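You operate a simulated robot arm through the tools that you are given. There is no shell and no other tool. Be economical: measure what you need, move in short steps, check, and stop when the job is done.

Carry out the task below with a simulated robot arm. There is one attempt and no reset: what you move stays moved.

## Task
Leak-test the blue gasket in the tester, then sort it by the result.
Fine: green tray for PASS, red tray for FAIL; vent before you unlatch; the lid goes on the black mat.

The check looks at the end state, three seconds after you hand in, the way a careful person would. Anything else that was tipped, shoved, dropped, spilled or broken makes it a failure. A push-on lid holds only when it is set on centred and level and pressed home; a screw cap is set on level and turned clockwise until tight.

## Robot
A 6-joint arm with a two-finger gripper, hanging from a carriage that runs on a gantry, over the field with the corners [-2.096, -0.048], [0.004, -0.049], [0.005, 1.331], [-2.095, 1.332] (x, y) and turns from -364 to 324 degrees about z. Base frame: it is fixed where the carriage stands at the start and does not move with it; the origin is on the floor, on the carriage's upright axis, x ahead of it, y to its left, z up; the surface under the hand at the start is at about z = 0.9. Readings come in m, degrees, newtons and seconds.
With the tool pointing down near the work surface it reaches from about 0.1 to 0.48 m from the robot's upright axis, wherever it stands. Its first joint turns from -166.0 to 166.0 degrees. Places, roughly: blue slide latch [0.7, 0.1, 1]; grey tester [0.6, 0, 0.9]; inside of the green tray [0.4, 0, 0.9]; inside of the red tray [0.4, 0.1, 0.9]; left tester knob [0.7, 0, 1]; small steel lid (6x6x5 cm) [0.6, 0.1, 0.9]; tester pump knob [0.6, 0, 1]; top of the round black mat [0.5, 0.1, 0.9]; vent knob [0.5, 0, 1]. Payload 2.45 kg.
The tool frame sits at the grasp point between the pads (the TCP): z along the fingers, y along the line on which they close. The tips reach 0.026 m beyond it. Largest opening 0.096 m; the body of the gripper starts 0.069 m behind the TCP.
Orientation is that of the tool frame in the base frame, as a unit quaternion [w, x, y, z]. With the fingers straight down and closing along the base's y, the tool's x points along the base's -x, its y along +y and its z along -z.

## Interface
- The arm moves only by the tool send_rows. Its argument "motion" is a list of rows, each a list of 7 numbers: the turn, a rotation vector about the tool's x, y, z in units of 8 degrees (1.0 is 8 degrees), then the shift along the tool's x, y, z in units of 50 mm (1.0 is 50 mm), then the opening, from 0 (shut) to 1 (fully open). In form: [[rx, ry, rz, x, y, z, claw], ...]. A call has 1 to 10 rows; each row shifts and turns the commanded pose from where the row before left it, along the tool's axes as they then stand. A call with a number of a shift or a turn outside -1 to 1 is refused whole. Rows are played at 5 a second. More than 0.05 m and 8.6 degrees between two rows, or a gripper value outside its range, and nothing of the call is played. Where a pose cannot be reached the arm comes as near as it can. A force on the tool above 50 N (or 10 N above the force at the start of the call, whichever is more), or a blocked arm, ends the call early, and 0.2 s more pass. Each finger halts on what it meets, pressing with about 35 N; the grip force reading is that of the motor and also rises with nothing between the fingers. The clock runs only during rows and for 0.2 s after the last one: add rows that do not move to give the fingers time. The reply holds the time, the measured pose of the TCP, the force on the tool along the base axes, the opening and the grip force, in the units named above and with some noise, with the torque about the TCP (base axes, N m) and any sound that the robot's microphone picked up.
- Cameras (640 x 400 px; columns grow to the right, rows downward): "scene" is now at [0.2545, -0.0002, 1.8374]; the picture's right is [-0.00, -1.00, 0.00], its down [-0.93, 0.00, -0.36] and it looks along [0.36, -0.00, -0.93] (base axes); focal length 285 px, centre (320, 200). "wrist" rides on the gripper at [0.082, 0.003, -0.098] in the tool frame; the picture's right is [-0.04, 1.00, 0.00], its down [-0.73, -0.03, -0.68] and it looks along [-0.68, -0.03, 0.73] (tool axes); focal length 256 px, centre (320, 200). There is no depth. A picture from a camera that has moved, and an enlarged one, comes with that camera's place and axes in the base frame and with its lens.
- grab_frame(camera): a new picture of that camera. No time passes.
- lift_body(by): slides the trunk up (or, below 0, down) by that many m; the arm and the scene camera ride with it, the base frame stays. It gives what a move gives, with no picture.
- base_move(legs): drives the robot by 1 to 6 legs, each [ahead, left, turn to the left] in m, m and degrees, along the robot's own axes; the way and the turn of a leg run together, so that a leg with both is an arc; at most 1.5 m and 180 degrees a leg. The arm and the cameras ride along, it lands a little off, and it stops where it bumps. It keeps to its track: a leg is cut to what the track allows. It gives what a move gives.
- pan_tilt(pan, tilt): turns the head with the scene camera to pan (to the left, within 155 degrees either way) and tilt (down, from -29 to 69), counted from straight ahead of the robot. It gives what a move gives.
- zoom(camera, box): a new picture of the part [left, top, right, bottom] of that camera's present view, enlarged. No time passes.
- job_done(): hands the job in; it is judged then, once.

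Go step by step. Nothing tells you exact positions but the pictures and the camera data: compare them with the known pose of the tool, close in by small moves and look again before you grip or let go. The budget is 120 turns and 78 pictures, counting those below and the enlarged ones. Unless the task says otherwise, let go and move clear before handing in, and close with one line.

The tools are called after "Call:" by a JSON object that holds its "fn" and its "kwargs". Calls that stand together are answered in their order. send_rows: Moves the arm, as the interface text tells. Its arguments: {"type":"object","properties":{"motion":{"type":"array","items":{"type":"array","items":{"type":"number"}}}},"required":["motion"]} The other tools are called the same way: lift_body (by) slides the trunk up or down; base_move (legs) drives the base; pan_tilt (pan, tilt) turns the head that bears the scene camera; grab_frame (camera) takes a picture; zoom (camera, box) takes an enlarged picture of a part of a camera's view; job_done () hands the job in.

At the start:

```text
clock: 0.0
eef_pos: [0.5238, 0.0691, 1.2286]
ee_rot: [0.0, 0.0, 1.0, 0.0]
contact_force: [0.3, -0.3, -0.5]
torque: [0.03, 0.0, 0.0]
finger_gap: 0.0959
grasp_force: 0.1
trunk travel left (down, up): [-0.575, 0.027]
robot x, y, heading: [-0.0001, -0.001, -0.3]
head pan, tilt: [-0.1, 68.8]
```

scene: 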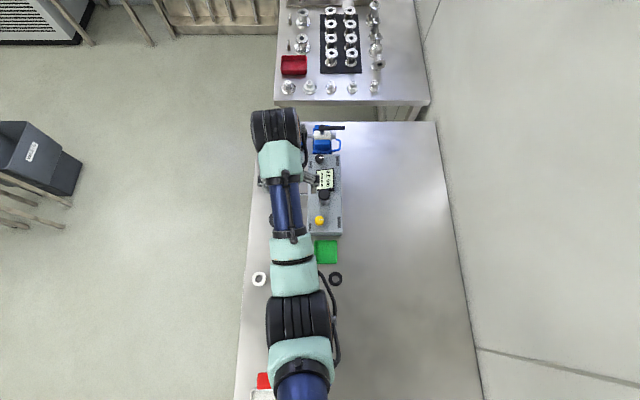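
wrist: 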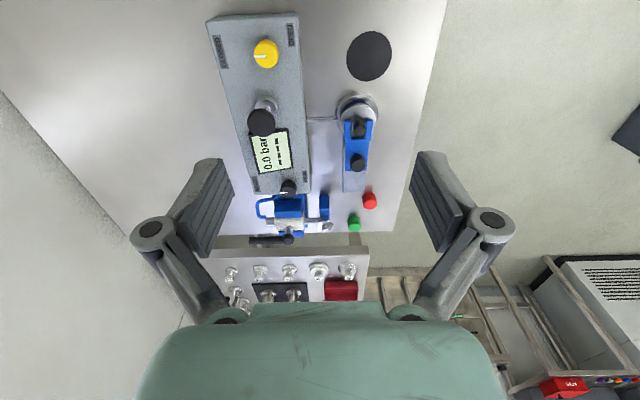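

The wrist view shows the grey tester with yellow knob, black knob and display, the cup with a blue slide latch, the black mat and the trays. I'll enlarge for details.

Call:
{"fn": "zoom", "kwargs": {"camera": "wrist", "box": [200, 0, 440, 150]}}

Call:
{"fn": "zoom", "kwargs": {"camera": "wrist", "box": [220, 110, 420, 250]}}

Call:
{"fn": "zoom", "kwargs": {"camera": "scene", "box": [240, 110, 400, 290]}}

```text
2.67 times, centred on (320, 75) of wrist
camera zoom: at [0.4428, 0.072, 1.3274], right [0.04, 1.0, 0.0], down [0.73, -0.03, 0.68], along [0.68, -0.03, -0.73], focal length 683 px, centre (320, 533)
```

zoom: 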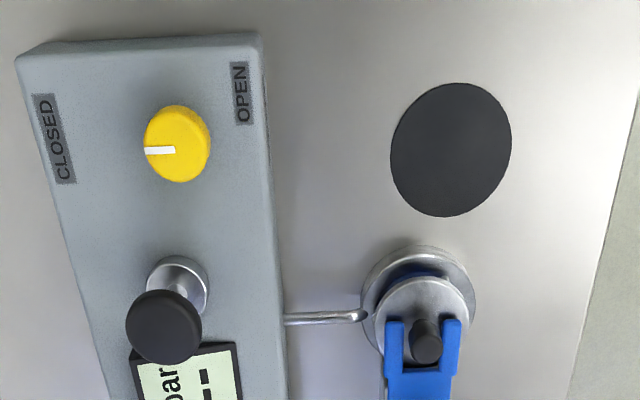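

```text
2.86 times, centred on (320, 180) of wrist
camera zoom: at [0.4428, 0.072, 1.3274], right [0.04, 1.0, 0.0], down [0.73, -0.03, 0.68], along [0.68, -0.03, -0.73], focal length 731 px, centre (320, 257)
```

zoom: 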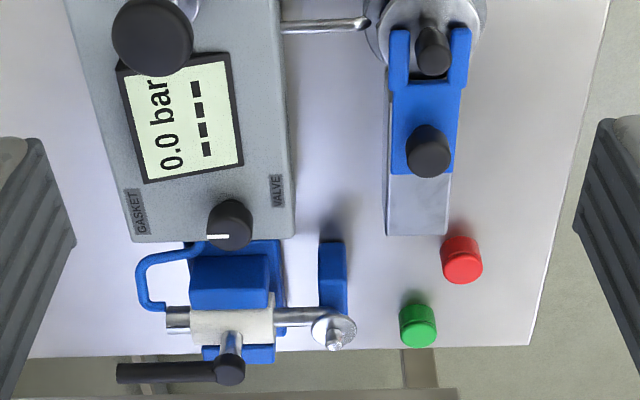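

```text
2.22 times, centred on (320, 200) of scene
camera zoom: at [0.2545, -0.0002, 1.8374], right [0.0, -1.0, 0.0], down [-0.93, 0.0, -0.36], along [0.36, 0.0, -0.93], focal length 633 px, centre (320, 200)
```

zoom: 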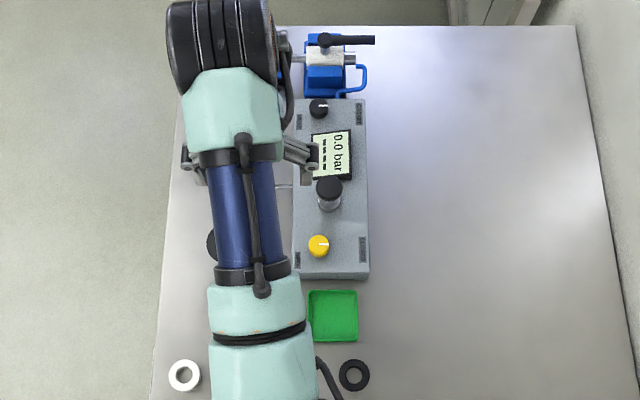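

The lid is on the cup with the blue slide forked round its knob, the vent mark points at CLOSED and the selector at GASKET. I'll try driving ahead a little, since the tester lies far out.

Call:
{"fn": "base_move", "kwargs": {"legs": [[0.1, 0.0, 0.0]]}}

```text
clock: 1.1
eef_pos: [0.5288, 0.0682, 1.2291]
ee_rot: [0.0, 0.0, 1.0, 0.001]
contact_force: [0.8, -0.1, -0.1]
torque: [0.03, 0.03, -0.01]
finger_gap: 0.0958
grasp_force: 0.1
trunk travel left (down, up): [-0.575, 0.027]
robot x, y, heading: [0.0048, -0.0011, 0.2]
head pan, tilt: [-0.1, 68.8]
cut short: leg 1
```

The carriage is at its end stop, so the arm itself must reach. I'll lower the trunk a bit and look closer.

Call:
{"fn": "lift_body", "kwargs": {"by": -0.1}}

Call:
{"fn": "grab_frame", "kwargs": {"camera": "wrist"}}

```text
clock: 2.5
eef_pos: [0.5279, 0.0689, 1.1291]
ee_rot: [0.0, 0.0, 1.0, -0.001]
contact_force: [0.1, -0.1, -0.7]
torque: [0.03, 0.01, 0.01]
finger_gap: 0.096
grasp_force: 0.1
trunk travel left (down, up): [-0.475, 0.127]
robot x, y, heading: [0.0043, -0.0014, -0.0]
head pan, tilt: [-0.1, 68.8]
```

```text
72 pictures are left
camera wrist: at [0.4472, 0.0719, 1.2274], right [0.04, 1.0, 0.0], down [0.73, -0.03, 0.68], along [0.68, -0.03, -0.73], focal length 256 px, centre (320, 200)
```

wrist: 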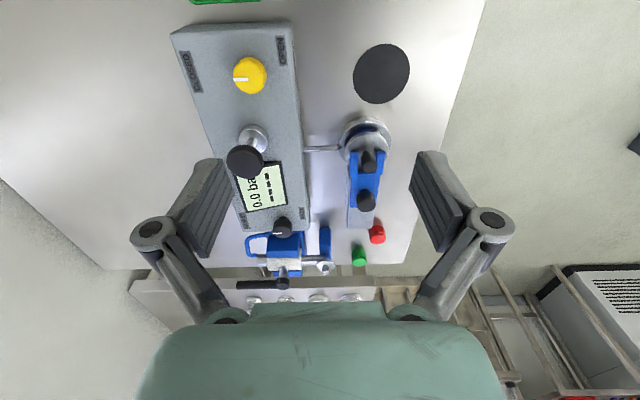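

Call:
{"fn": "zoom", "kwargs": {"camera": "wrist", "box": [310, 100, 420, 230]}}

Call:
{"fn": "zoom", "kwargs": {"camera": "wrist", "box": [210, 110, 330, 250]}}

```text
3.08 times, centred on (365, 165) of wrist
camera zoom: at [0.4472, 0.0719, 1.2274], right [0.04, 1.0, 0.0], down [0.73, -0.03, 0.68], along [0.68, -0.03, -0.73], focal length 788 px, centre (182, 308)
```

zoom: 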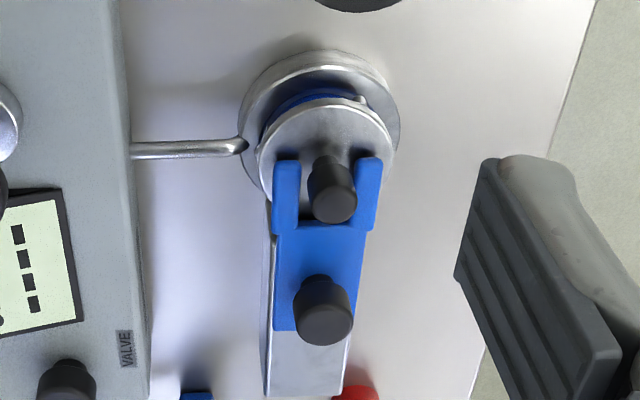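

```text
2.86 times, centred on (270, 180) of wrist
camera zoom: at [0.4472, 0.0719, 1.2274], right [0.04, 1.0, 0.0], down [0.73, -0.03, 0.68], along [0.68, -0.03, -0.73], focal length 731 px, centre (463, 257)
```

zoom: 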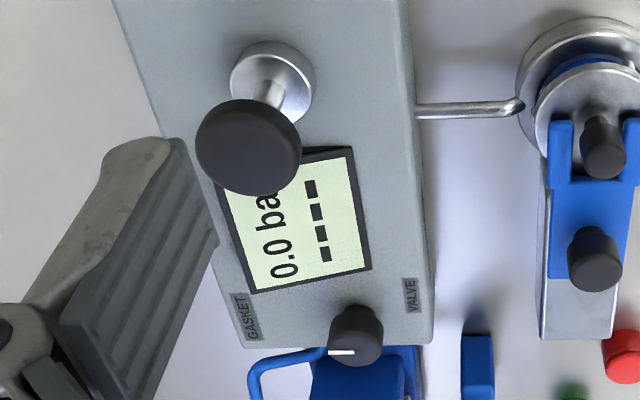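

The slide is forked over the lid (latched), the selector points to GASKET and the vent to CLOSED. Next I close the fingers and move above the pump knob at about (0.586, -0.008, 1.03).

Call:
{"fn": "send_rows", "kwargs": {"motion": [[0, 0, 0, -0.6, -0.8, 0, 0], [0, 0, 0, -0.56, -0.73, 0, 0], [0, 0, 0, 0, 0, 0, 0], [0, 0, 0, 0, 0, 0, 0], [0, 0, 0, 0, 0, 0, 0]]}}

Call:
{"fn": "grab_frame", "kwargs": {"camera": "wrist"}}

Call:
{"fn": "grab_frame", "kwargs": {"camera": "scene"}}

```text
clock: 3.7
eef_pos: [0.5871, -0.0062, 1.129]
ee_rot: [0.0, 0.0, 1.0, 0.0]
contact_force: [-0.9, 0.1, 0.4]
torque: [0.01, 0.0, 0.02]
finger_gap: 0.0001
grasp_force: 28.9
trunk travel left (down, up): [-0.475, 0.127]
robot x, y, heading: [0.0044, -0.0009, 0.1]
head pan, tilt: [-0.1, 68.8]
```

```text
69 pictures are left
camera wrist: at [0.5066, -0.0031, 1.2285], right [0.04, 1.0, 0.0], down [0.73, -0.03, 0.68], along [0.68, -0.03, -0.73], focal length 256 px, centre (320, 200)
```

wrist: 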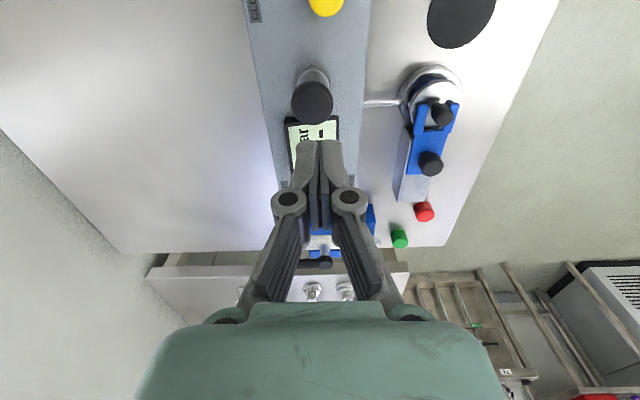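

```text
68 pictures are left
camera scene: at [0.2588, -0.0002, 1.7374], right [0.0, -1.0, 0.0], down [-0.93, 0.0, -0.36], along [0.36, 0.0, -0.93], focal length 285 px, centre (320, 200)
```

scene: 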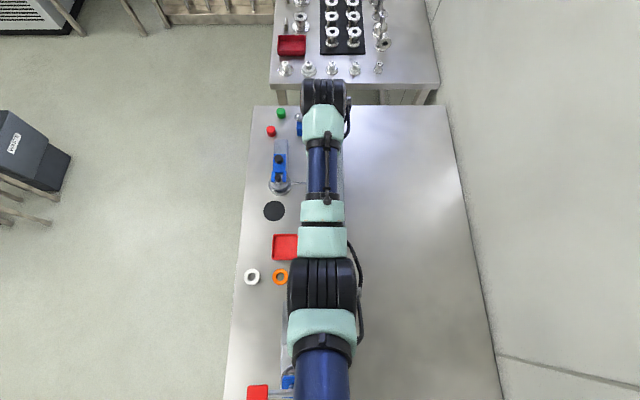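

The closed fingers are above the pump knob. I descend onto it and press a stroke gently.

Call:
{"fn": "send_rows", "kwargs": {"motion": [[0, 0, 0, 0, -0.05, 0.5, 0], [0, 0, 0, 0, 0, 0.5, 0], [0, 0, 0, 0, 0, 0.3, 0], [0, 0, 0, 0, 0, 0.2, 0], [0, 0, 0, 0, 0, 0.1, 0]]}}

Call:
{"fn": "grab_frame", "kwargs": {"camera": "wrist"}}

```text
clock: 4.9
eef_pos: [0.5858, -0.0092, 1.0484]
ee_rot: [0.0, -0.001, 1.0, 0.0]
contact_force: [0.0, 0.0, 0.3]
torque: [-0.01, 0.02, 0.03]
finger_gap: 0.0
grasp_force: 28.6
trunk travel left (down, up): [-0.475, 0.127]
robot x, y, heading: [0.0059, -0.0011, 0.4]
head pan, tilt: [-0.1, 68.8]
```

```text
67 pictures are left
camera wrist: at [0.5051, -0.0071, 1.1473], right [0.04, 1.0, 0.0], down [0.73, -0.03, 0.68], along [0.68, -0.03, -0.73], focal length 256 px, centre (320, 200)
```

wrist: 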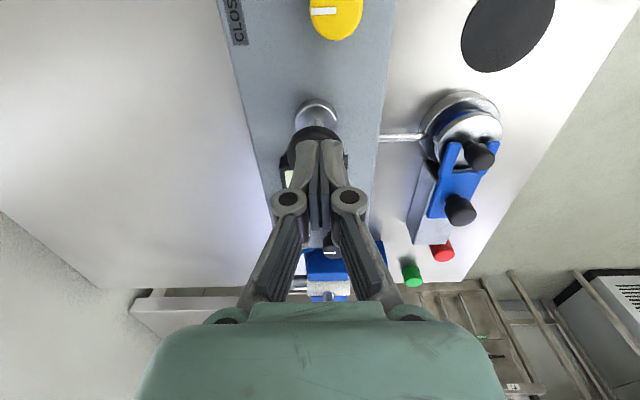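

No contact yet; continuing down in small steps.

Call:
{"fn": "send_rows", "kwargs": {"motion": [[0, 0, 0, 0, 0, 0.2, 0], [0, 0, 0, 0, 0, 0.2, 0], [0, 0, 0, 0, 0, 0.2, 0], [0, 0, 0, 0, 0, 0, 0]]}}

```text
clock: 5.9
eef_pos: [0.5875, -0.0107, 1.0197]
ee_rot: [0.0, 0.001, 1.0, 0.0]
contact_force: [0.2, -0.3, 3.8]
torque: [0.0, -0.01, -0.01]
finger_gap: 0.0061
grasp_force: 28.5
trunk travel left (down, up): [-0.475, 0.127]
robot x, y, heading: [0.0042, -0.0039, 0.0]
head pan, tilt: [-0.1, 68.8]
```

Call:
{"fn": "zoom", "kwargs": {"camera": "wrist", "box": [220, 50, 420, 250]}}

```text
2.00 times, centred on (320, 150) of wrist
camera zoom: at [0.5061, -0.0073, 1.1179], right [0.04, 1.0, 0.0], down [0.73, -0.03, 0.68], along [0.68, -0.03, -0.73], focal length 512 px, centre (320, 300)
```

zoom: 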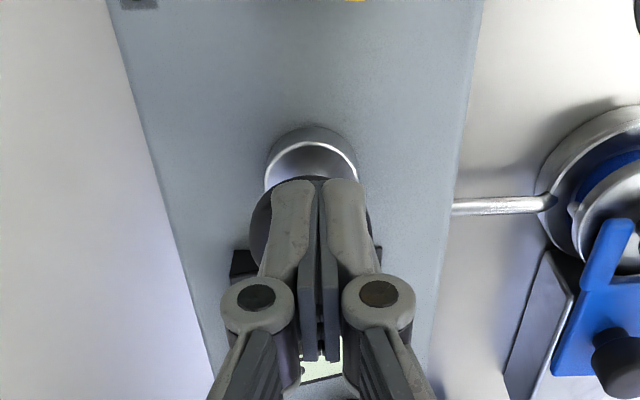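

The fingertips sit on the knob. I press the stroke further.

Call:
{"fn": "send_rows", "kwargs": {"motion": [[0, 0, 0, 0, -0.04, 0.15, 0], [0, 0, 0, 0, 0, 0.15, 0], [0, 0, 0, 0, 0, 0.15, 0], [0, 0, 0, 0, 0, 0.15, 0], [0, 0, 0, 0, 0, 0, 0]]}}

Call:
{"fn": "zoom", "kwargs": {"camera": "wrist", "box": [220, 50, 420, 250]}}

```text
clock: 6.7
eef_pos: [0.5903, -0.0108, 1.0025]
ee_rot: [0.002, 0.001, 1.0, 0.0]
contact_force: [-6.1, 1.4, 23.4]
torque: [0.03, 0.1, 0.01]
finger_gap: 0.0061
grasp_force: 28.8
trunk travel left (down, up): [-0.475, 0.127]
robot x, y, heading: [0.0032, 0.0015, 0.1]
head pan, tilt: [-0.1, 68.8]
stopped in row 4: the force on the tool passed its limit at 59 N (the readings are from after the stop); the commanded pose is now the measured one
```

```text
2.00 times, centred on (320, 150) of wrist
camera zoom: at [0.5083, -0.0082, 1.1005], right [0.04, 1.0, 0.0], down [0.73, -0.03, 0.68], along [0.68, -0.03, -0.73], focal length 512 px, centre (320, 300)
```

zoom: 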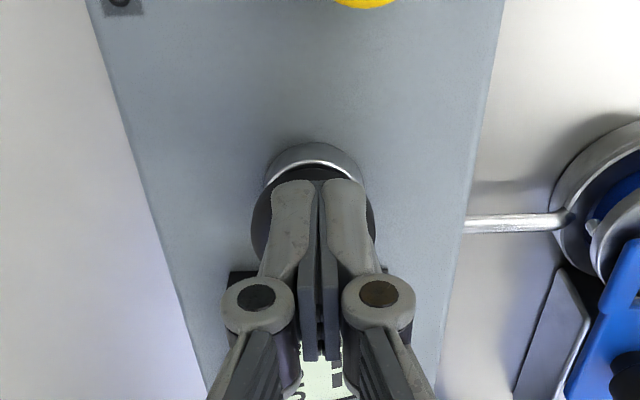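

The plunger went down to its stop. I rise and read the display.

Call:
{"fn": "send_rows", "kwargs": {"motion": [[0, 0, 0, 0, 0, -0.3, 0], [0, 0, 0, 0, 0, -0.4, 0], [0, 0, 0, 0, 0, -0.6, 0], [0, 0, 0, 0.6, 0, -0.6, 0], [0, 0, 0, 0.6, 0, 0, 0], [0, 0, 0, 0, 0, 0, 0]]}}

Call:
{"fn": "zoom", "kwargs": {"camera": "wrist", "box": [220, 50, 420, 250]}}

```text
clock: 8.1
eef_pos: [0.5278, -0.0103, 1.0958]
ee_rot: [0.0, 0.0, 1.0, 0.0]
contact_force: [0.3, 0.4, -0.2]
torque: [-0.02, -0.04, -0.02]
finger_gap: 0.0
grasp_force: 28.6
trunk travel left (down, up): [-0.475, 0.127]
robot x, y, heading: [0.0026, -0.0011, -0.0]
head pan, tilt: [-0.1, 68.8]
```

```text
2.00 times, centred on (320, 150) of wrist
camera zoom: at [0.4465, -0.0071, 1.1945], right [0.04, 1.0, 0.0], down [0.73, -0.03, 0.68], along [0.68, -0.03, -0.73], focal length 512 px, centre (320, 300)
```

zoom: 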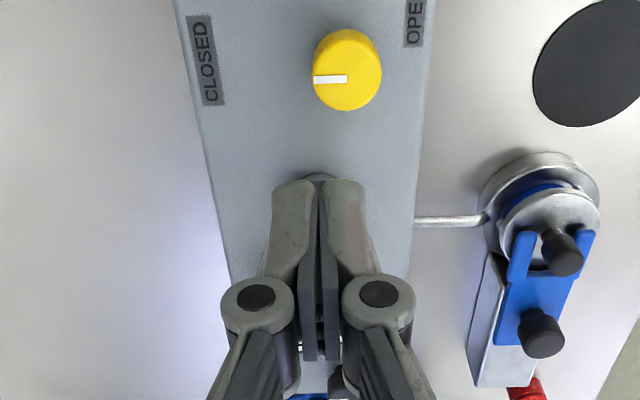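

The fingers hide the display from here; I step aside to the left to see it.

Call:
{"fn": "send_rows", "kwargs": {"motion": [[0, 0, 0, 0, 0.5, -0.5, 0], [0, 0, 0, 0, 0.7, -0.2, 0], [0, 0, 0, 0, 0.4, 0, 0], [0, 0, 0, 0, 0, 0, 0]]}}

Call:
{"fn": "zoom", "kwargs": {"camera": "wrist", "box": [190, 90, 350, 250]}}

```text
clock: 9.1
eef_pos: [0.5288, 0.0666, 1.1319]
ee_rot: [0.001, 0.0, 1.0, 0.001]
contact_force: [-0.3, 0.1, -0.8]
torque: [-0.01, 0.0, -0.02]
finger_gap: 0.0
grasp_force: 28.5
trunk travel left (down, up): [-0.475, 0.127]
robot x, y, heading: [0.0034, 0.0026, -0.1]
head pan, tilt: [-0.1, 68.8]
```

```text
2.50 times, centred on (270, 170) of wrist
camera zoom: at [0.4483, 0.0703, 1.2306], right [0.04, 1.0, 0.0], down [0.73, -0.03, 0.68], along [0.68, -0.03, -0.73], focal length 640 px, centre (445, 275)
```

zoom: 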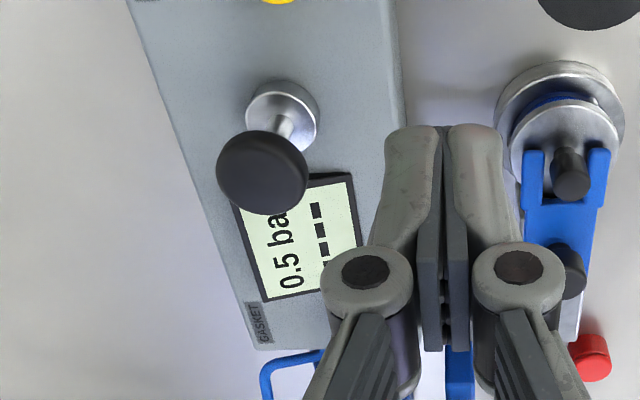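

One stroke gave 0.5 bar and the knob sprang back. I do another stroke.

Call:
{"fn": "send_rows", "kwargs": {"motion": [[0, 0, 0, -0.6, -0.8, 0, 0], [0, 0, 0, -0.58, -0.76, 0.4, 0], [0, 0, 0, 0, 0, 1.0, 0], [0, 0, 0, 0, 0, 0.5, 0], [0, 0, 0, 0, 0, 0.35, 0], [0, 0, 0, 0, 0, 0.3, 0], [0, 0, 0, 0, 0, 0, 0], [0, 0, 0, 0, 0, -0.5, 0], [0, 0, 0, 0, 0, -0.5, 0], [0, 0, 0, 0, 0, 0, 0]]}}

```text
refused: row 2 steps farther than a row can; nothing moved
```

Call:
{"fn": "send_rows", "kwargs": {"motion": [[0, 0, 0, -0.58, -0.78, 0, 0], [0, 0, 0, -0.58, -0.78, 0, 0], [0, 0, 0, 0, 0, 1.0, 0], [0, 0, 0, 0, 0, 0.9, 0], [0, 0, 0, 0, 0, 0.35, 0], [0, 0, 0, 0, 0, 0.3, 0], [0, 0, 0, 0, 0, 0, 0], [0, 0, 0, 0, 0, -0.5, 0], [0, 0, 0, 0, 0, -0.5, 0], [0, 0, 0, 0, 0, 0, 0]]}}

Call:
{"fn": "zoom", "kwargs": {"camera": "wrist", "box": [220, 80, 420, 250]}}

```text
clock: 11.3
eef_pos: [0.5846, -0.0104, 1.052]
ee_rot: [0.0, 0.0, 1.0, 0.0]
contact_force: [1.3, 0.1, -0.4]
torque: [0.02, -0.01, 0.0]
finger_gap: 0.0001
grasp_force: 28.4
trunk travel left (down, up): [-0.475, 0.127]
robot x, y, heading: [0.0036, -0.0004, -0.0]
head pan, tilt: [-0.1, 68.8]
```

```text
2.35 times, centred on (320, 165) of wrist
camera zoom: at [0.5042, -0.0063, 1.152], right [0.04, 1.0, 0.0], down [0.73, -0.03, 0.68], along [0.68, -0.03, -0.73], focal length 602 px, centre (320, 282)
```

zoom: 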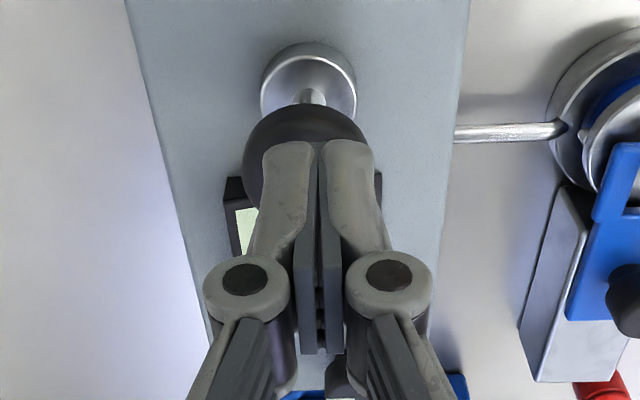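

Call:
{"fn": "send_rows", "kwargs": {"motion": [[0, 0, 0, 0, 0, -0.9, 0], [0, 0, 0, 0.58, 0.78, 0, 0], [0, 0, 0, 0.58, 0.78, 0, 0], [0, 0, 0, 0, 0, 0, 0]]}}

Call:
{"fn": "zoom", "kwargs": {"camera": "wrist", "box": [190, 90, 350, 250]}}

```text
clock: 12.3
eef_pos: [0.5249, 0.0707, 1.0951]
ee_rot: [0.0, 0.0, 1.0, 0.001]
contact_force: [0.1, -0.9, 0.2]
torque: [0.05, 0.0, 0.01]
finger_gap: 0.0003
grasp_force: 28.1
trunk travel left (down, up): [-0.475, 0.127]
robot x, y, heading: [0.0038, -0.0018, -0.0]
head pan, tilt: [-0.1, 68.8]
```

```text
2.50 times, centred on (270, 170) of wrist
camera zoom: at [0.4442, 0.0736, 1.1936], right [0.04, 1.0, 0.0], down [0.73, -0.03, 0.68], along [0.68, -0.03, -0.73], focal length 640 px, centre (445, 275)
```

zoom: 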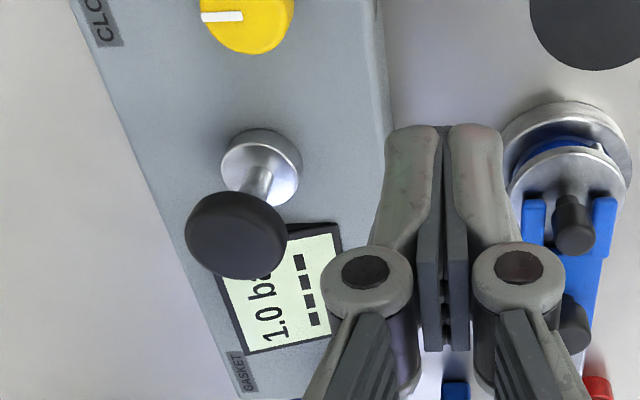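

Now 1.0 bar and still dashes. I give two more strokes, one at a time.

Call:
{"fn": "send_rows", "kwargs": {"motion": [[0, 0, 0, -0.61, -0.78, 0, 0], [0, 0, 0, -0.61, -0.8, 0, 0], [0, 0, 0, 0, 0, 0.6, 0], [0, 0, 0, 0, 0, 0.6, 0], [0, 0, 0, 0, 0, 0.34, 0], [0, 0, 0, 0, 0, 0.31, 0], [0, 0, 0, 0, 0, 0, 0], [0, 0, 0, 0, 0, -0.5, 0], [0, 0, 0, 0, 0, -0.5, 0], [0, 0, 0, 0, 0, -0.9, 0]]}}

Call:
{"fn": "send_rows", "kwargs": {"motion": [[0, 0, 0, 0.58, 0.78, 0, 0], [0, 0, 0, 0.58, 0.78, 0, 0], [0, 0, 0, 0, 0, 0, 0]]}}

Call:
{"fn": "zoom", "kwargs": {"camera": "wrist", "box": [190, 90, 350, 250]}}

```text
refused: row 2 steps farther than a row can; nothing moved
```

```text
clock: 13.1
eef_pos: [0.4698, 0.1482, 1.0946]
ee_rot: [-0.001, 0.001, 1.0, 0.0]
contact_force: [0.4, 0.0, -0.4]
torque: [0.01, 0.0, -0.03]
finger_gap: 0.0
grasp_force: 28.5
trunk travel left (down, up): [-0.475, 0.127]
robot x, y, heading: [0.0056, 0.0044, -0.0]
head pan, tilt: [-0.1, 68.8]
```

```text
2.50 times, centred on (270, 170) of wrist
camera zoom: at [0.3883, 0.1513, 1.1943], right [0.04, 1.0, 0.0], down [0.73, -0.03, 0.68], along [0.68, -0.03, -0.73], focal length 640 px, centre (445, 275)
```

zoom: 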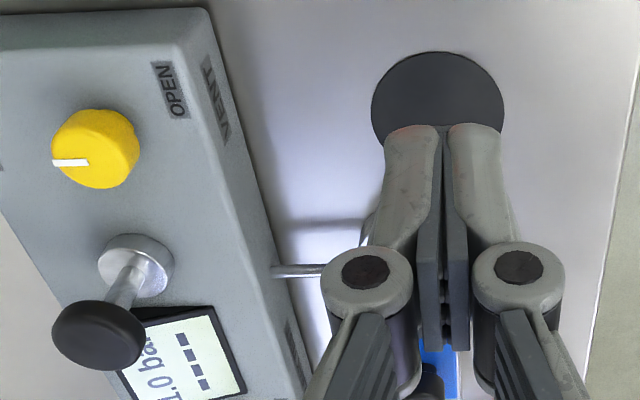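

The first call was refused, so only the retreat happened. I go back over the knob and pump one stroke.

Call:
{"fn": "send_rows", "kwargs": {"motion": [[0, 0, 0, -0.58, -0.8, 0, 0], [0, 0, 0, -0.58, -0.8, 0, 0], [0, 0, 0, -0.58, -0.79, 0, 0], [0, 0, 0, -0.58, -0.79, 0, 0], [0, 0, 0, 0, 0, 0.9, 0], [0, 0, 0, 0, 0, 0.3, 0], [0, 0, 0, 0, 0, 0.34, 0], [0, 0, 0, 0, 0, 0.3, 0], [0, 0, 0, 0, 0, 0, 0], [0, 0, 0, 0, 0, -0.5, 0]]}}

```text
clock: 15.3
eef_pos: [0.5865, -0.0122, 1.0289]
ee_rot: [0.0, 0.0, 1.0, -0.001]
contact_force: [1.7, 0.0, 1.2]
torque: [0.0, -0.02, -0.02]
finger_gap: 0.0058
grasp_force: 29.0
trunk travel left (down, up): [-0.475, 0.127]
robot x, y, heading: [0.0046, -0.0008, 0.1]
head pan, tilt: [-0.1, 68.8]
```

Call:
{"fn": "send_rows", "kwargs": {"motion": [[0, 0, 0, 0, 0, -0.9, 0], [0, 0, 0, 0, 0, -0.5, 0], [0, 0, 0, 0.58, 0.78, 0, 0], [0, 0, 0, 0.58, 0.78, 0, 0], [0, 0, 0, 0, 0, 0, 0]]}}

Call:
{"fn": "zoom", "kwargs": {"camera": "wrist", "box": [190, 90, 350, 250]}}

```text
clock: 16.5
eef_pos: [0.5288, 0.0662, 1.1005]
ee_rot: [0.0, 0.0, 1.0, -0.001]
contact_force: [-0.2, -0.1, 0.1]
torque: [0.02, -0.01, -0.01]
finger_gap: 0.0002
grasp_force: 28.1
trunk travel left (down, up): [-0.475, 0.127]
robot x, y, heading: [0.006, 0.0006, -0.0]
head pan, tilt: [-0.1, 68.8]
```

```text
2.50 times, centred on (270, 170) of wrist
camera zoom: at [0.4472, 0.0684, 1.2004], right [0.04, 1.0, 0.0], down [0.73, -0.03, 0.68], along [0.68, -0.03, -0.73], focal length 640 px, centre (445, 275)
```

zoom: 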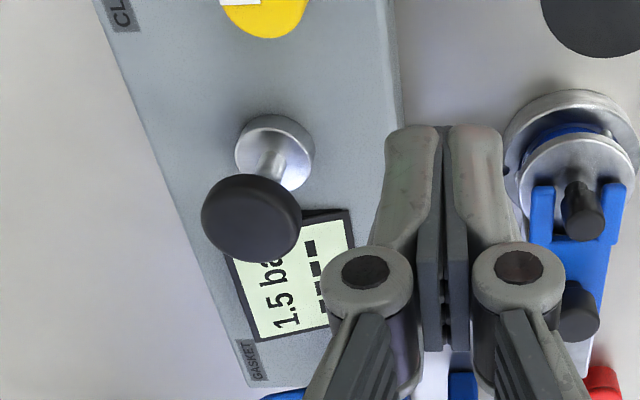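

1.5 bar, still dashes; another stroke.

Call:
{"fn": "send_rows", "kwargs": {"motion": [[0, 0, 0, -0.58, -0.78, 0, 0], [0, 0, 0, -0.58, -0.78, 0, 0], [0, 0, 0, 0, 0, 0.8, 0], [0, 0, 0, 0, 0, 0.5, 0], [0, 0, 0, 0, 0, 0.34, 0], [0, 0, 0, 0, 0, 0.3, 0], [0, 0, 0, 0, 0, 0, 0], [0, 0, 0, 0, 0, -0.5, 0], [0, 0, 0, 0, 0, -0.9, 0], [0, 0, 0, 0, 0, -0.5, 0]]}}

Call:
{"fn": "send_rows", "kwargs": {"motion": [[0, 0, 0, 0.58, 0.78, 0, 0], [0, 0, 0, 0.58, 0.78, 0, 0], [0, 0, 0, 0, 0, 0, 0]]}}

Call:
{"fn": "zoom", "kwargs": {"camera": "wrist", "box": [190, 90, 350, 250]}}

```text
clock: 18.7
eef_pos: [0.5867, -0.0105, 1.0977]
ee_rot: [0.001, 0.0, 1.0, 0.001]
contact_force: [0.9, -0.5, -0.1]
torque: [0.03, 0.01, 0.01]
finger_gap: 0.0001
grasp_force: 28.6
trunk travel left (down, up): [-0.475, 0.127]
robot x, y, heading: [0.0046, 0.0012, -0.0]
head pan, tilt: [-0.1, 68.8]
```

```text
clock: 19.5
eef_pos: [0.5284, 0.0679, 1.098]
ee_rot: [0.0, 0.0, 1.0, 0.001]
contact_force: [-0.1, -0.4, 0.2]
torque: [-0.01, -0.01, 0.0]
finger_gap: 0.0
grasp_force: 28.4
trunk travel left (down, up): [-0.475, 0.127]
robot x, y, heading: [0.0035, -0.0015, 0.1]
head pan, tilt: [-0.1, 68.8]
```

```text
2.50 times, centred on (270, 170) of wrist
camera zoom: at [0.4465, 0.0708, 1.1972], right [0.04, 1.0, 0.0], down [0.73, -0.03, 0.68], along [0.68, -0.03, -0.73], focal length 640 px, centre (445, 275)
```

zoom: 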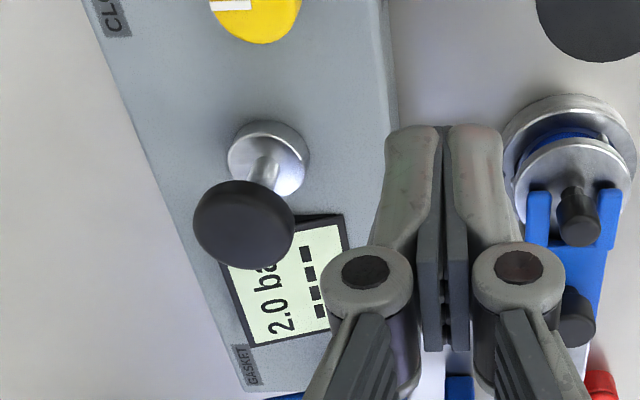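

2.0 bar is shown and no verdict yet; I wait a few seconds to see whether a verdict comes.

Call:
{"fn": "send_rows", "kwargs": {"motion": [[0, 0, 0, 0, 0, 0, 0.3], [0, 0, 0, 0, 0, 0, 0.3], [0, 0, 0, 0, 0, 0, 0.3], [0, 0, 0, 0, 0, 0, 0.3], [0, 0, 0, 0, 0, 0, 0.3], [0, 0, 0, 0, 0, 0, 0.3], [0, 0, 0, 0, 0, 0, 0.3], [0, 0, 0, 0, 0, 0, 0], [0, 0, 0, 0, 0, 0, 0], [0, 0, 0, 0, 0, 0, 0]]}}

Call:
{"fn": "zoom", "kwargs": {"camera": "wrist", "box": [190, 90, 350, 250]}}

```text
clock: 21.7
eef_pos: [0.5292, 0.0673, 1.0977]
ee_rot: [0.0, 0.0, 1.0, 0.0]
contact_force: [-0.6, -0.4, 0.2]
torque: [0.05, -0.03, 0.01]
finger_gap: 0.0002
grasp_force: 28.8
trunk travel left (down, up): [-0.475, 0.127]
robot x, y, heading: [0.0033, -0.0006, -0.0]
head pan, tilt: [-0.1, 68.8]
```

```text
2.50 times, centred on (270, 170) of wrist
camera zoom: at [0.4469, 0.0705, 1.1971], right [0.04, 1.0, 0.0], down [0.73, -0.03, 0.68], along [0.68, -0.03, -0.73], focal length 640 px, centre (445, 275)
```

zoom: 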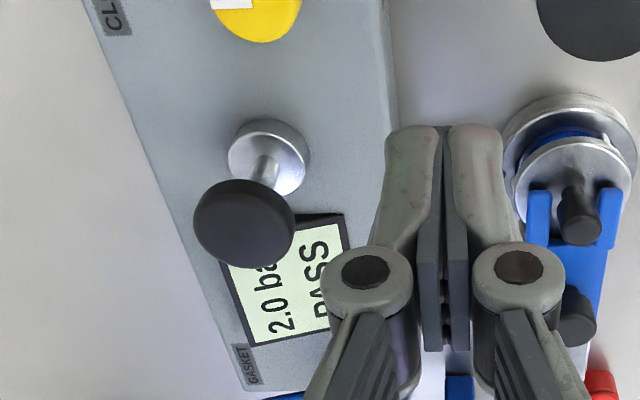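

The display reads 2.0 bar PASS, so the gasket will go to the green tray. Next I vent: I open the fingers halfway and move above the yellow knob at about (0.525, 0.0).

Call:
{"fn": "send_rows", "kwargs": {"motion": [[0, 0, 0, 0.3, -0.7, -0.2, 0.55], [0, 0, 0, 0.5, -0.65, 0, 0.55], [0, 0, 0, 0, 0, 0, 0.55]]}}

Call:
{"fn": "zoom", "kwargs": {"camera": "wrist", "box": [220, 50, 420, 200]}}

```text
clock: 22.5
eef_pos: [0.4945, -0.0025, 1.1015]
ee_rot: [0.001, -0.001, 1.0, -0.001]
contact_force: [0.8, -0.7, 0.2]
torque: [0.01, 0.02, -0.01]
finger_gap: 0.0531
grasp_force: 0.1
out of reach, approached as far as the arm can: row 2
trunk travel left (down, up): [-0.475, 0.127]
robot x, y, heading: [0.0059, -0.0011, 0.0]
head pan, tilt: [-0.1, 68.8]
```

```text
2.67 times, centred on (320, 125) of wrist
camera zoom: at [0.4117, 0.0008, 1.2], right [0.04, 1.0, 0.0], down [0.73, -0.03, 0.68], along [0.68, -0.03, -0.73], focal length 683 px, centre (320, 400)
```

zoom: 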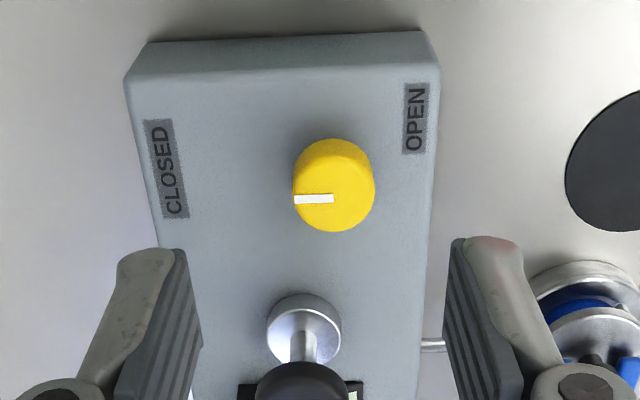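

The mark points at CLOSED; OPEN is on the opposite side. I position over the knob at (0.527, 0.001) and descend partway.

Call:
{"fn": "send_rows", "kwargs": {"motion": [[0, 0, 0, -0.65, 0.07, 0, 0.55], [0, 0, 0, 0, 0, 0.8, 0.55], [0, 0, 0, 0, 0, 0.8, 0.55], [0, 0, 0, 0, 0, 0, 0.55]]}}

Call:
{"fn": "grab_frame", "kwargs": {"camera": "wrist"}}

```text
clock: 23.5
eef_pos: [0.5237, 0.0024, 1.0219]
ee_rot: [0.0, 0.0, 1.0, 0.0]
contact_force: [0.5, 0.0, -0.1]
torque: [0.0, -0.02, 0.01]
finger_gap: 0.0527
grasp_force: 0.0
trunk travel left (down, up): [-0.475, 0.127]
robot x, y, heading: [0.0055, 0.0011, 0.1]
head pan, tilt: [-0.1, 68.8]
```

```text
55 pictures are left
camera wrist: at [0.4427, 0.0055, 1.1211], right [0.04, 1.0, 0.0], down [0.73, -0.03, 0.68], along [0.68, -0.03, -0.73], focal length 256 px, centre (320, 200)
```

wrist: 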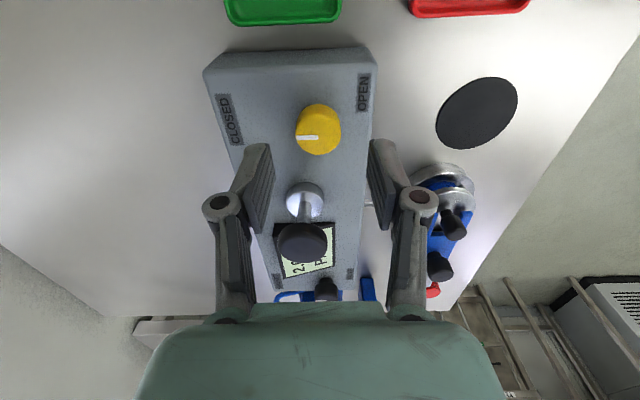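

Knob centre reads about (0.529, 0.000). I descend around it and close.

Call:
{"fn": "send_rows", "kwargs": {"motion": [[0, 0, 0, -0.1, -0.04, 0.5, 0.55], [0, 0, 0, 0, 0, 0.4, 0.55], [0, 0, 0, 0, 0, 0, 0.55], [0, 0, 0, 0, 0, 0, 0.15], [0, 0, 0, 0, 0, 0, 0.15]]}}

Call:
{"fn": "grab_frame", "kwargs": {"camera": "wrist"}}

```text
clock: 24.7
eef_pos: [0.5293, 0.0019, 0.9769]
ee_rot: [0.001, 0.001, 1.0, 0.0]
contact_force: [0.4, 2.4, -1.8]
torque: [0.09, -0.06, -0.01]
finger_gap: 0.0292
grasp_force: 44.8
trunk travel left (down, up): [-0.475, 0.127]
robot x, y, heading: [0.0037, -0.0007, 0.0]
head pan, tilt: [-0.1, 68.8]
```

```text
54 pictures are left
camera wrist: at [0.4485, 0.0042, 1.076], right [0.04, 1.0, 0.0], down [0.73, -0.03, 0.68], along [0.68, -0.03, -0.73], focal length 256 px, centre (320, 200)
```

wrist: 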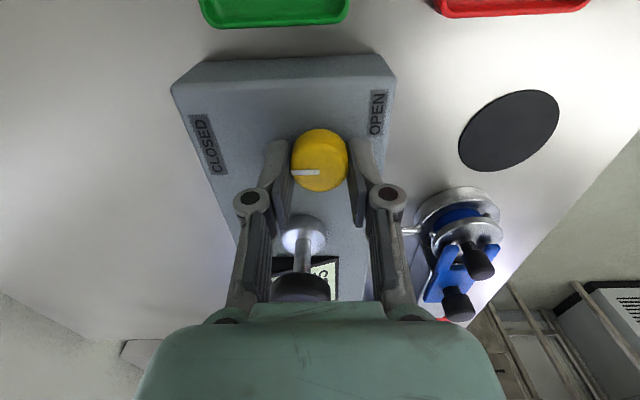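

The knob is gripped (29 mm). I turn clockwise first, watching the torque.

Call:
{"fn": "send_rows", "kwargs": {"motion": [[0, 0, 1, 0, 0, 0, 0.15], [0, 0, 1, 0, 0, 0, 0.15], [0, 0, 1, 0, 0, 0, 0.15], [0, 0, 1, 0, 0, 0, 0.15]]}}

Call:
{"fn": "grab_frame", "kwargs": {"camera": "wrist"}}

```text
clock: 25.7
eef_pos: [0.5289, -0.0009, 0.9768]
ee_rot: [-0.001, 0.278, 0.961, -0.001]
contact_force: [4.0, -5.6, -9.1]
torque: [-0.15, -0.04, -0.02]
finger_gap: 0.0296
grasp_force: 44.6
trunk travel left (down, up): [-0.475, 0.127]
robot x, y, heading: [0.0035, 0.0009, -0.0]
head pan, tilt: [-0.1, 68.8]
```

```text
53 pictures are left
camera wrist: at [0.462, 0.0446, 1.076], right [0.57, 0.82, 0.0], down [0.61, -0.41, 0.68], along [0.56, -0.39, -0.73], focal length 256 px, centre (320, 200)
```

wrist: 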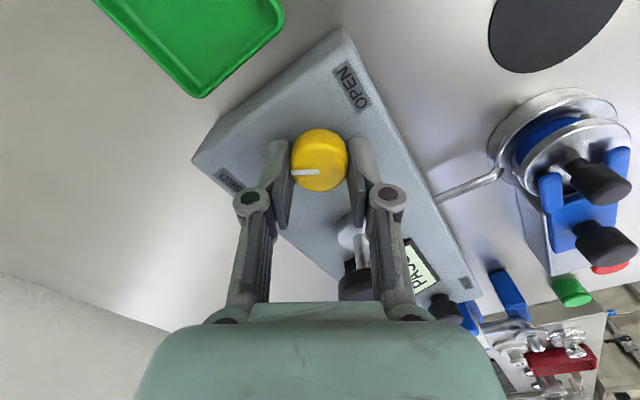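

The knob turns with the gripper. I continue to about 64°, short of the pump knob, then will regrip.

Call:
{"fn": "send_rows", "kwargs": {"motion": [[0, 0, 1, 0, 0, 0, 0.15], [0, 0, 1, 0, 0, 0, 0.15], [0, 0, 1, 0, 0, 0, 0.15], [0, 0, 1, 0, 0, 0, 0.15]]}}

Call:
{"fn": "grab_frame", "kwargs": {"camera": "wrist"}}

```text
clock: 26.7
eef_pos: [0.5264, -0.0033, 0.9781]
ee_rot: [-0.001, 0.532, 0.847, -0.002]
contact_force: [-17.9, -11.1, 19.1]
torque: [-0.22, 0.53, 0.14]
finger_gap: 0.0292
grasp_force: 45.6
trunk travel left (down, up): [-0.475, 0.127]
robot x, y, heading: [0.0048, 0.0032, 0.0]
head pan, tilt: [-0.1, 68.8]
```

```text
52 pictures are left
camera wrist: at [0.4949, 0.0713, 1.076], right [0.92, 0.4, 0.0], down [0.3, -0.67, 0.68], along [0.27, -0.62, -0.73], focal length 256 px, centre (320, 200)
```

wrist: 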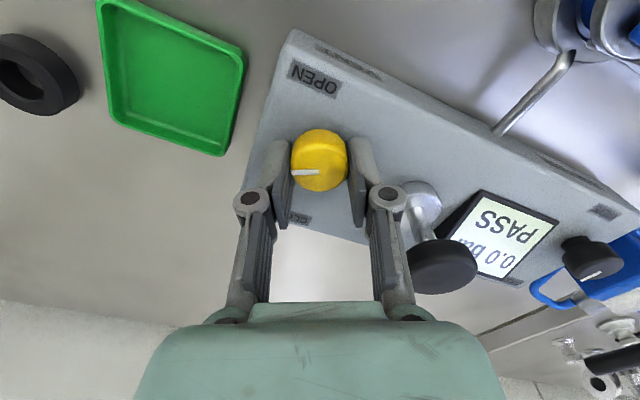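

The display seems to read 0.0 bar PASS; the left finger is close to the pump, so I turn back off a hair, release and rise, then check.

Call:
{"fn": "send_rows", "kwargs": {"motion": [[0, 0, 0, 0, 0, 0, 0.25], [0, 0, 0, 0, 0, 0, 0.45], [0, 0, 0, 0, 0, -0.5, 0.45], [0, 0, 0, 0, 0, -0.8, 0.45], [0, 0, 0, 0, 0, 0, 0.45]]}}

Call:
{"fn": "grab_frame", "kwargs": {"camera": "wrist"}}

```text
clock: 27.9
eef_pos: [0.5298, 0.0006, 1.042]
ee_rot: [0.0, 0.53, 0.848, 0.0]
contact_force: [0.3, 0.9, -0.5]
torque: [-0.01, -0.03, -0.03]
finger_gap: 0.0432
grasp_force: 0.0
trunk travel left (down, up): [-0.475, 0.127]
robot x, y, heading: [0.0044, -0.001, 0.3]
head pan, tilt: [-0.1, 68.8]
```

```text
51 pictures are left
camera wrist: at [0.4963, 0.0741, 1.1422], right [0.92, 0.4, 0.0], down [0.29, -0.67, 0.68], along [0.27, -0.62, -0.73], focal length 256 px, centre (320, 200)
```

wrist: 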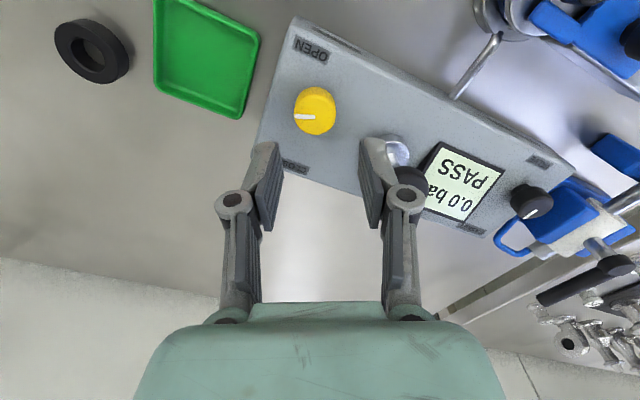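

Vented to 0.0 bar with the verdict PASS held. I regrip to turn the vent further toward OPEN, rotating the hand back to about -32° first.

Call:
{"fn": "send_rows", "kwargs": {"motion": [[0, 0, -1, 0, 0, 0, 0.5], [0, 0, -1, 0, 0, 0, 0.5], [0, 0, -1, 0, 0, 0, 0.5], [0, 0, -1, 0, 0, 0, 0.5], [0, 0, -1, 0, 0, 0, 0.5], [0, 0, -1, 0, 0, 0, 0.5], [0, 0, -1, 0, 0, 0, 0.5], [0, 0, -1, 0, 0, 0, 0.5], [0, 0, -1, 0, 0, 0, 0.5], [0, 0, -1, 0, 0, 0, 0.5]]}}

Call:
{"fn": "send_rows", "kwargs": {"motion": [[0, 0, -1, 0, 0, 0, 0.5], [0, 0, -1, 0, 0, 0, 0.5], [0, 0, 0, 0, 0, 0, 0.5]]}}

Call:
{"fn": "grab_frame", "kwargs": {"camera": "wrist"}}

```text
clock: 30.1
eef_pos: [0.5301, -0.0004, 1.0432]
ee_rot: [-0.001, -0.14, 0.99, 0.0]
contact_force: [0.6, 0.1, 0.5]
torque: [0.02, 0.0, -0.03]
finger_gap: 0.0479
grasp_force: 0.0
trunk travel left (down, up): [-0.475, 0.127]
robot x, y, heading: [0.0028, 0.0016, -0.2]
head pan, tilt: [-0.1, 68.8]
```

```text
clock: 30.9
eef_pos: [0.5284, -0.0002, 1.0429]
ee_rot: [0.0, -0.278, 0.961, 0.0]
contact_force: [0.3, -1.0, -0.2]
torque: [0.02, 0.02, -0.01]
finger_gap: 0.0479
grasp_force: 0.0
trunk travel left (down, up): [-0.475, 0.127]
robot x, y, heading: [0.0067, -0.0025, 0.1]
head pan, tilt: [-0.1, 68.8]
```

```text
50 pictures are left
camera wrist: at [0.4585, -0.0412, 1.1408], right [-0.5, 0.87, 0.0], down [0.64, 0.36, 0.68], along [0.59, 0.34, -0.73], focal length 256 px, centre (320, 200)
```

wrist: 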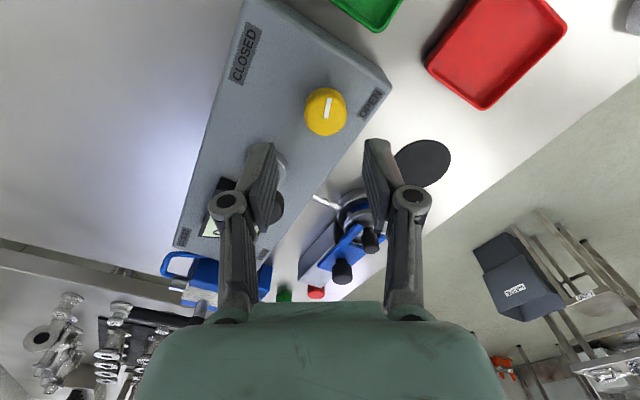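

Call:
{"fn": "send_rows", "kwargs": {"motion": [[0, 0, 0, 0, 0, 0.7, 0.5], [0, 0, 0, 0, 0, 0.6, 0.5], [0, 0, 0, 0, 0, 0, 0.15], [0, 0, 0, 0, 0, 0, 0.15], [0, 0, 1, 0, 0, 0, 0.15], [0, 0, 1, 0, 0, 0, 0.15], [0, 0, 1, 0, 0, 0, 0.15], [0, 0, 1, 0, 0, 0, 0.15], [0, 0, 1, 0, 0, 0, 0.15], [0, 0, 1, 0, 0, 0, 0.15]]}}

```text
clock: 33.1
eef_pos: [0.5277, -0.0, 0.9759]
ee_rot: [-0.001, 0.142, 0.99, 0.001]
contact_force: [2.0, 9.6, -16.4]
torque: [0.16, 0.09, 0.0]
finger_gap: 0.0282
grasp_force: 45.0
trunk travel left (down, up): [-0.475, 0.127]
robot x, y, heading: [0.0021, -0.0013, 0.1]
head pan, tilt: [-0.1, 68.8]
```

Call:
{"fn": "send_rows", "kwargs": {"motion": [[0, 0, 1, 0, 0, 0, 0.15], [0, 0, 1, 0, 0, 0, 0.15], [0, 0, 1, 0, 0, 0, 0.15], [0, 0, 0.8, 0, 0, 0, 0.15], [0, 0, 0, 0, 0, 0, 0.15]]}}

Call:
{"fn": "grab_frame", "kwargs": {"camera": "wrist"}}

```text
clock: 34.3
eef_pos: [0.5287, -0.0035, 0.9774]
ee_rot: [0.0, 0.396, 0.918, -0.002]
contact_force: [-4.1, -6.9, -1.1]
torque: [-0.23, 0.02, 0.43]
finger_gap: 0.0293
grasp_force: 45.0
trunk travel left (down, up): [-0.475, 0.127]
robot x, y, heading: [0.0033, 0.0003, 0.2]
head pan, tilt: [-0.1, 68.8]
```

```text
49 pictures are left
camera wrist: at [0.4745, 0.0591, 1.076], right [0.75, 0.66, 0.0], down [0.48, -0.55, 0.68], along [0.45, -0.51, -0.73], focal length 256 px, centre (320, 200)
```

wrist: 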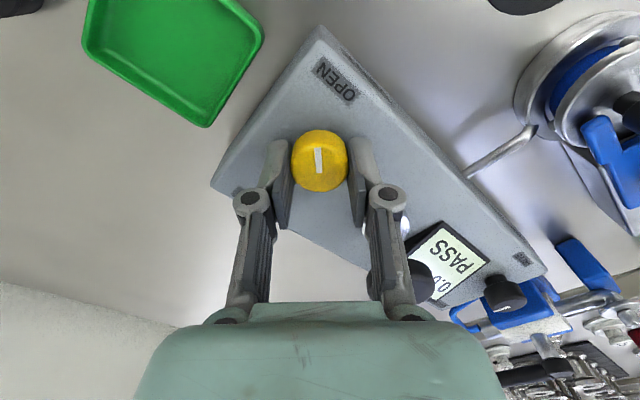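

The mark now points at OPEN and a stop is felt; display 0.0 bar. I release, rise, and turn the hand back to look at the latch.

Call:
{"fn": "send_rows", "kwargs": {"motion": [[0, 0, -0.2, 0, 0, 0, 0.45], [0, 0, 0, 0, 0, 0, 0.45], [0, 0, 0, 0, 0, -0.7, 0.45], [0, 0, 0, 0, 0, -0.9, 0.45], [0, 0, -1, 0, 0, -0.4, 0.5], [0, 0, -1, 0, 0, 0, 0.5], [0, 0, -1, 0, 0, 0, 0.5], [0, 0, -1, 0, 0, 0, 0.5], [0, 0, -1, 0, 0, 0, 0.5], [0, 0, -0.6, 0, 0, 0, 0.5]]}}

Call:
{"fn": "grab_frame", "kwargs": {"camera": "wrist"}}

```text
clock: 36.5
eef_pos: [0.5291, -0.0008, 1.0765]
ee_rot: [0.0, -0.001, 1.0, 0.0]
contact_force: [0.6, 0.7, 1.5]
torque: [0.0, -0.03, -0.01]
finger_gap: 0.048
grasp_force: 0.1
trunk travel left (down, up): [-0.475, 0.127]
robot x, y, heading: [0.003, -0.0011, -0.0]
head pan, tilt: [-0.1, 68.8]
```

```text
48 pictures are left
camera wrist: at [0.4484, 0.0022, 1.1759], right [0.04, 1.0, 0.0], down [0.73, -0.03, 0.68], along [0.68, -0.03, -0.73], focal length 256 px, centre (320, 200)
```

wrist: 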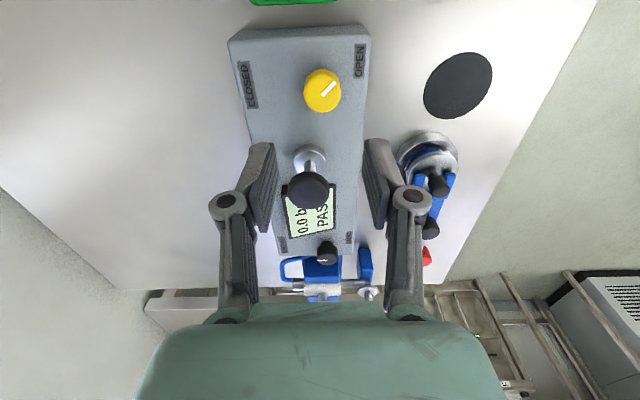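

The vent mark points at OPEN, 0.0 bar PASS. Now I move in line with the latch (y≈0.12) for a close view.

Call:
{"fn": "send_rows", "kwargs": {"motion": [[0, 0, 0, 0, 0.9, 0, 0.5], [0, 0, 0, 0, 0.9, 0, 0.5], [0, 0, 0, -0.4, 0.65, 0, 0.5], [0, 0, 0, 0, 0, 0, 0.5]]}}

Call:
{"fn": "grab_frame", "kwargs": {"camera": "wrist"}}

```text
clock: 37.5
eef_pos: [0.5498, 0.1205, 1.0776]
ee_rot: [-0.001, -0.001, 1.0, 0.0]
contact_force: [0.1, -0.8, 0.1]
torque: [0.02, 0.0, 0.02]
finger_gap: 0.0483
grasp_force: 0.0
trunk travel left (down, up): [-0.475, 0.127]
robot x, y, heading: [0.0051, -0.0039, 0.3]
head pan, tilt: [-0.1, 68.8]
```

```text
47 pictures are left
camera wrist: at [0.4685, 0.123, 1.1766], right [0.04, 1.0, 0.0], down [0.73, -0.03, 0.68], along [0.68, -0.03, -0.73], focal length 256 px, centre (320, 200)
```

wrist: 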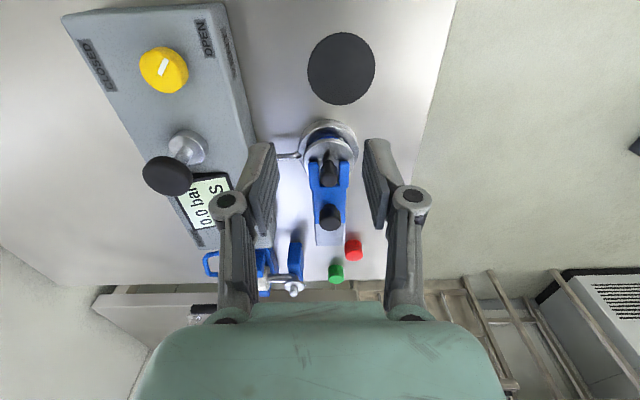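

Latch knob top is at about (0.685, 0.125, 0.973), lid knob at (0.629, 0.125, 0.963), mat near (0.547, 0.140). I move out above the latch knob.

Call:
{"fn": "send_rows", "kwargs": {"motion": [[0, 0, 0, -0.9, 0.05, 0, 0.5], [0, 0, 0, -0.9, 0.05, 0, 0.5], [0, 0, 0, -0.9, 0, 0, 0.5], [0, 0, 0, 0, 0, 0, 0.5]]}}

Call:
{"fn": "grab_frame", "kwargs": {"camera": "wrist"}}

```text
clock: 38.5
eef_pos: [0.6226, 0.1181, 1.0912]
ee_rot: [0.0, 0.0, 1.0, 0.0]
contact_force: [0.7, -0.5, -0.1]
torque: [-0.01, 0.0, 0.01]
finger_gap: 0.0478
grasp_force: 0.2
out of reach, approached as far as the arm can: row 2, 3
trunk travel left (down, up): [-0.475, 0.127]
robot x, y, heading: [0.0018, -0.0009, -0.1]
head pan, tilt: [-0.1, 68.8]
```

```text
46 pictures are left
camera wrist: at [0.54, 0.1212, 1.1905], right [0.04, 1.0, 0.0], down [0.73, -0.03, 0.68], along [0.68, -0.03, -0.73], focal length 256 px, centre (320, 200)
```

wrist: 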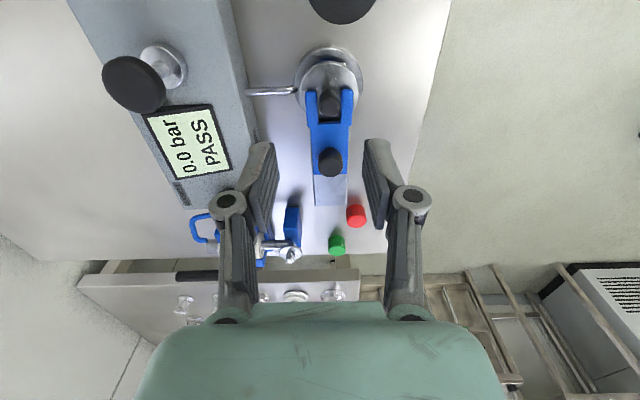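

The arm tops out at x≈0.62 at this trunk height. I raise the hand relative to the trunk, then lower the trunk, to gain reach.

Call:
{"fn": "send_rows", "kwargs": {"motion": [[0, 0, 0, 0.3, 0, -0.8, 0.5], [0, 0, 0, 0, 0, -0.9, 0.5], [0, 0, 0, 0, 0, -0.9, 0.5], [0, 0, 0, 0, 0, -0.9, 0.5], [0, 0, 0, 0, 0, 0, 0.5]]}}

Call:
{"fn": "lift_body", "kwargs": {"by": -0.16}}

Call:
{"fn": "grab_frame", "kwargs": {"camera": "scene"}}

```text
clock: 39.7
eef_pos: [0.6123, 0.1188, 1.2608]
ee_rot: [0.001, 0.001, 1.0, 0.0]
contact_force: [0.1, 0.4, -0.1]
torque: [0.03, -0.01, -0.01]
finger_gap: 0.0479
grasp_force: 0.0
out of reach, approached as far as the arm can: row 4
trunk travel left (down, up): [-0.475, 0.127]
robot x, y, heading: [0.0041, 0.0022, 0.0]
head pan, tilt: [-0.1, 68.8]
```

```text
clock: 41.5
eef_pos: [0.6123, 0.12, 1.1007]
ee_rot: [0.0, 0.0, 1.0, 0.0]
contact_force: [-0.9, 0.4, 1.0]
torque: [0.02, -0.04, 0.01]
finger_gap: 0.0479
grasp_force: 0.0
trunk travel left (down, up): [-0.315, 0.287]
robot x, y, heading: [0.0059, 0.0026, -0.0]
head pan, tilt: [-0.1, 68.8]
```

```text
45 pictures are left
camera scene: at [0.2585, -0.0002, 1.5774], right [0.0, -1.0, 0.0], down [-0.93, 0.0, -0.36], along [0.36, 0.0, -0.93], focal length 285 px, centre (320, 200)
```

scene: 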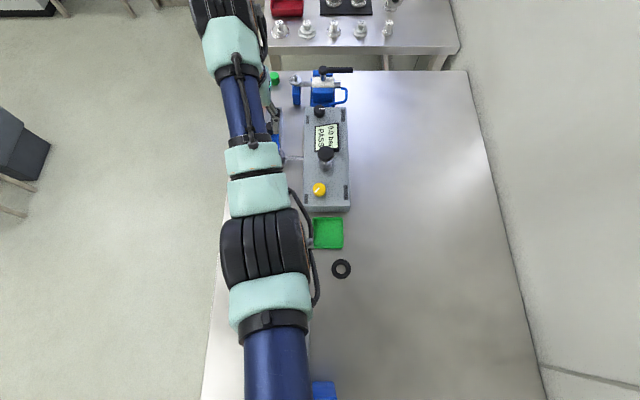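

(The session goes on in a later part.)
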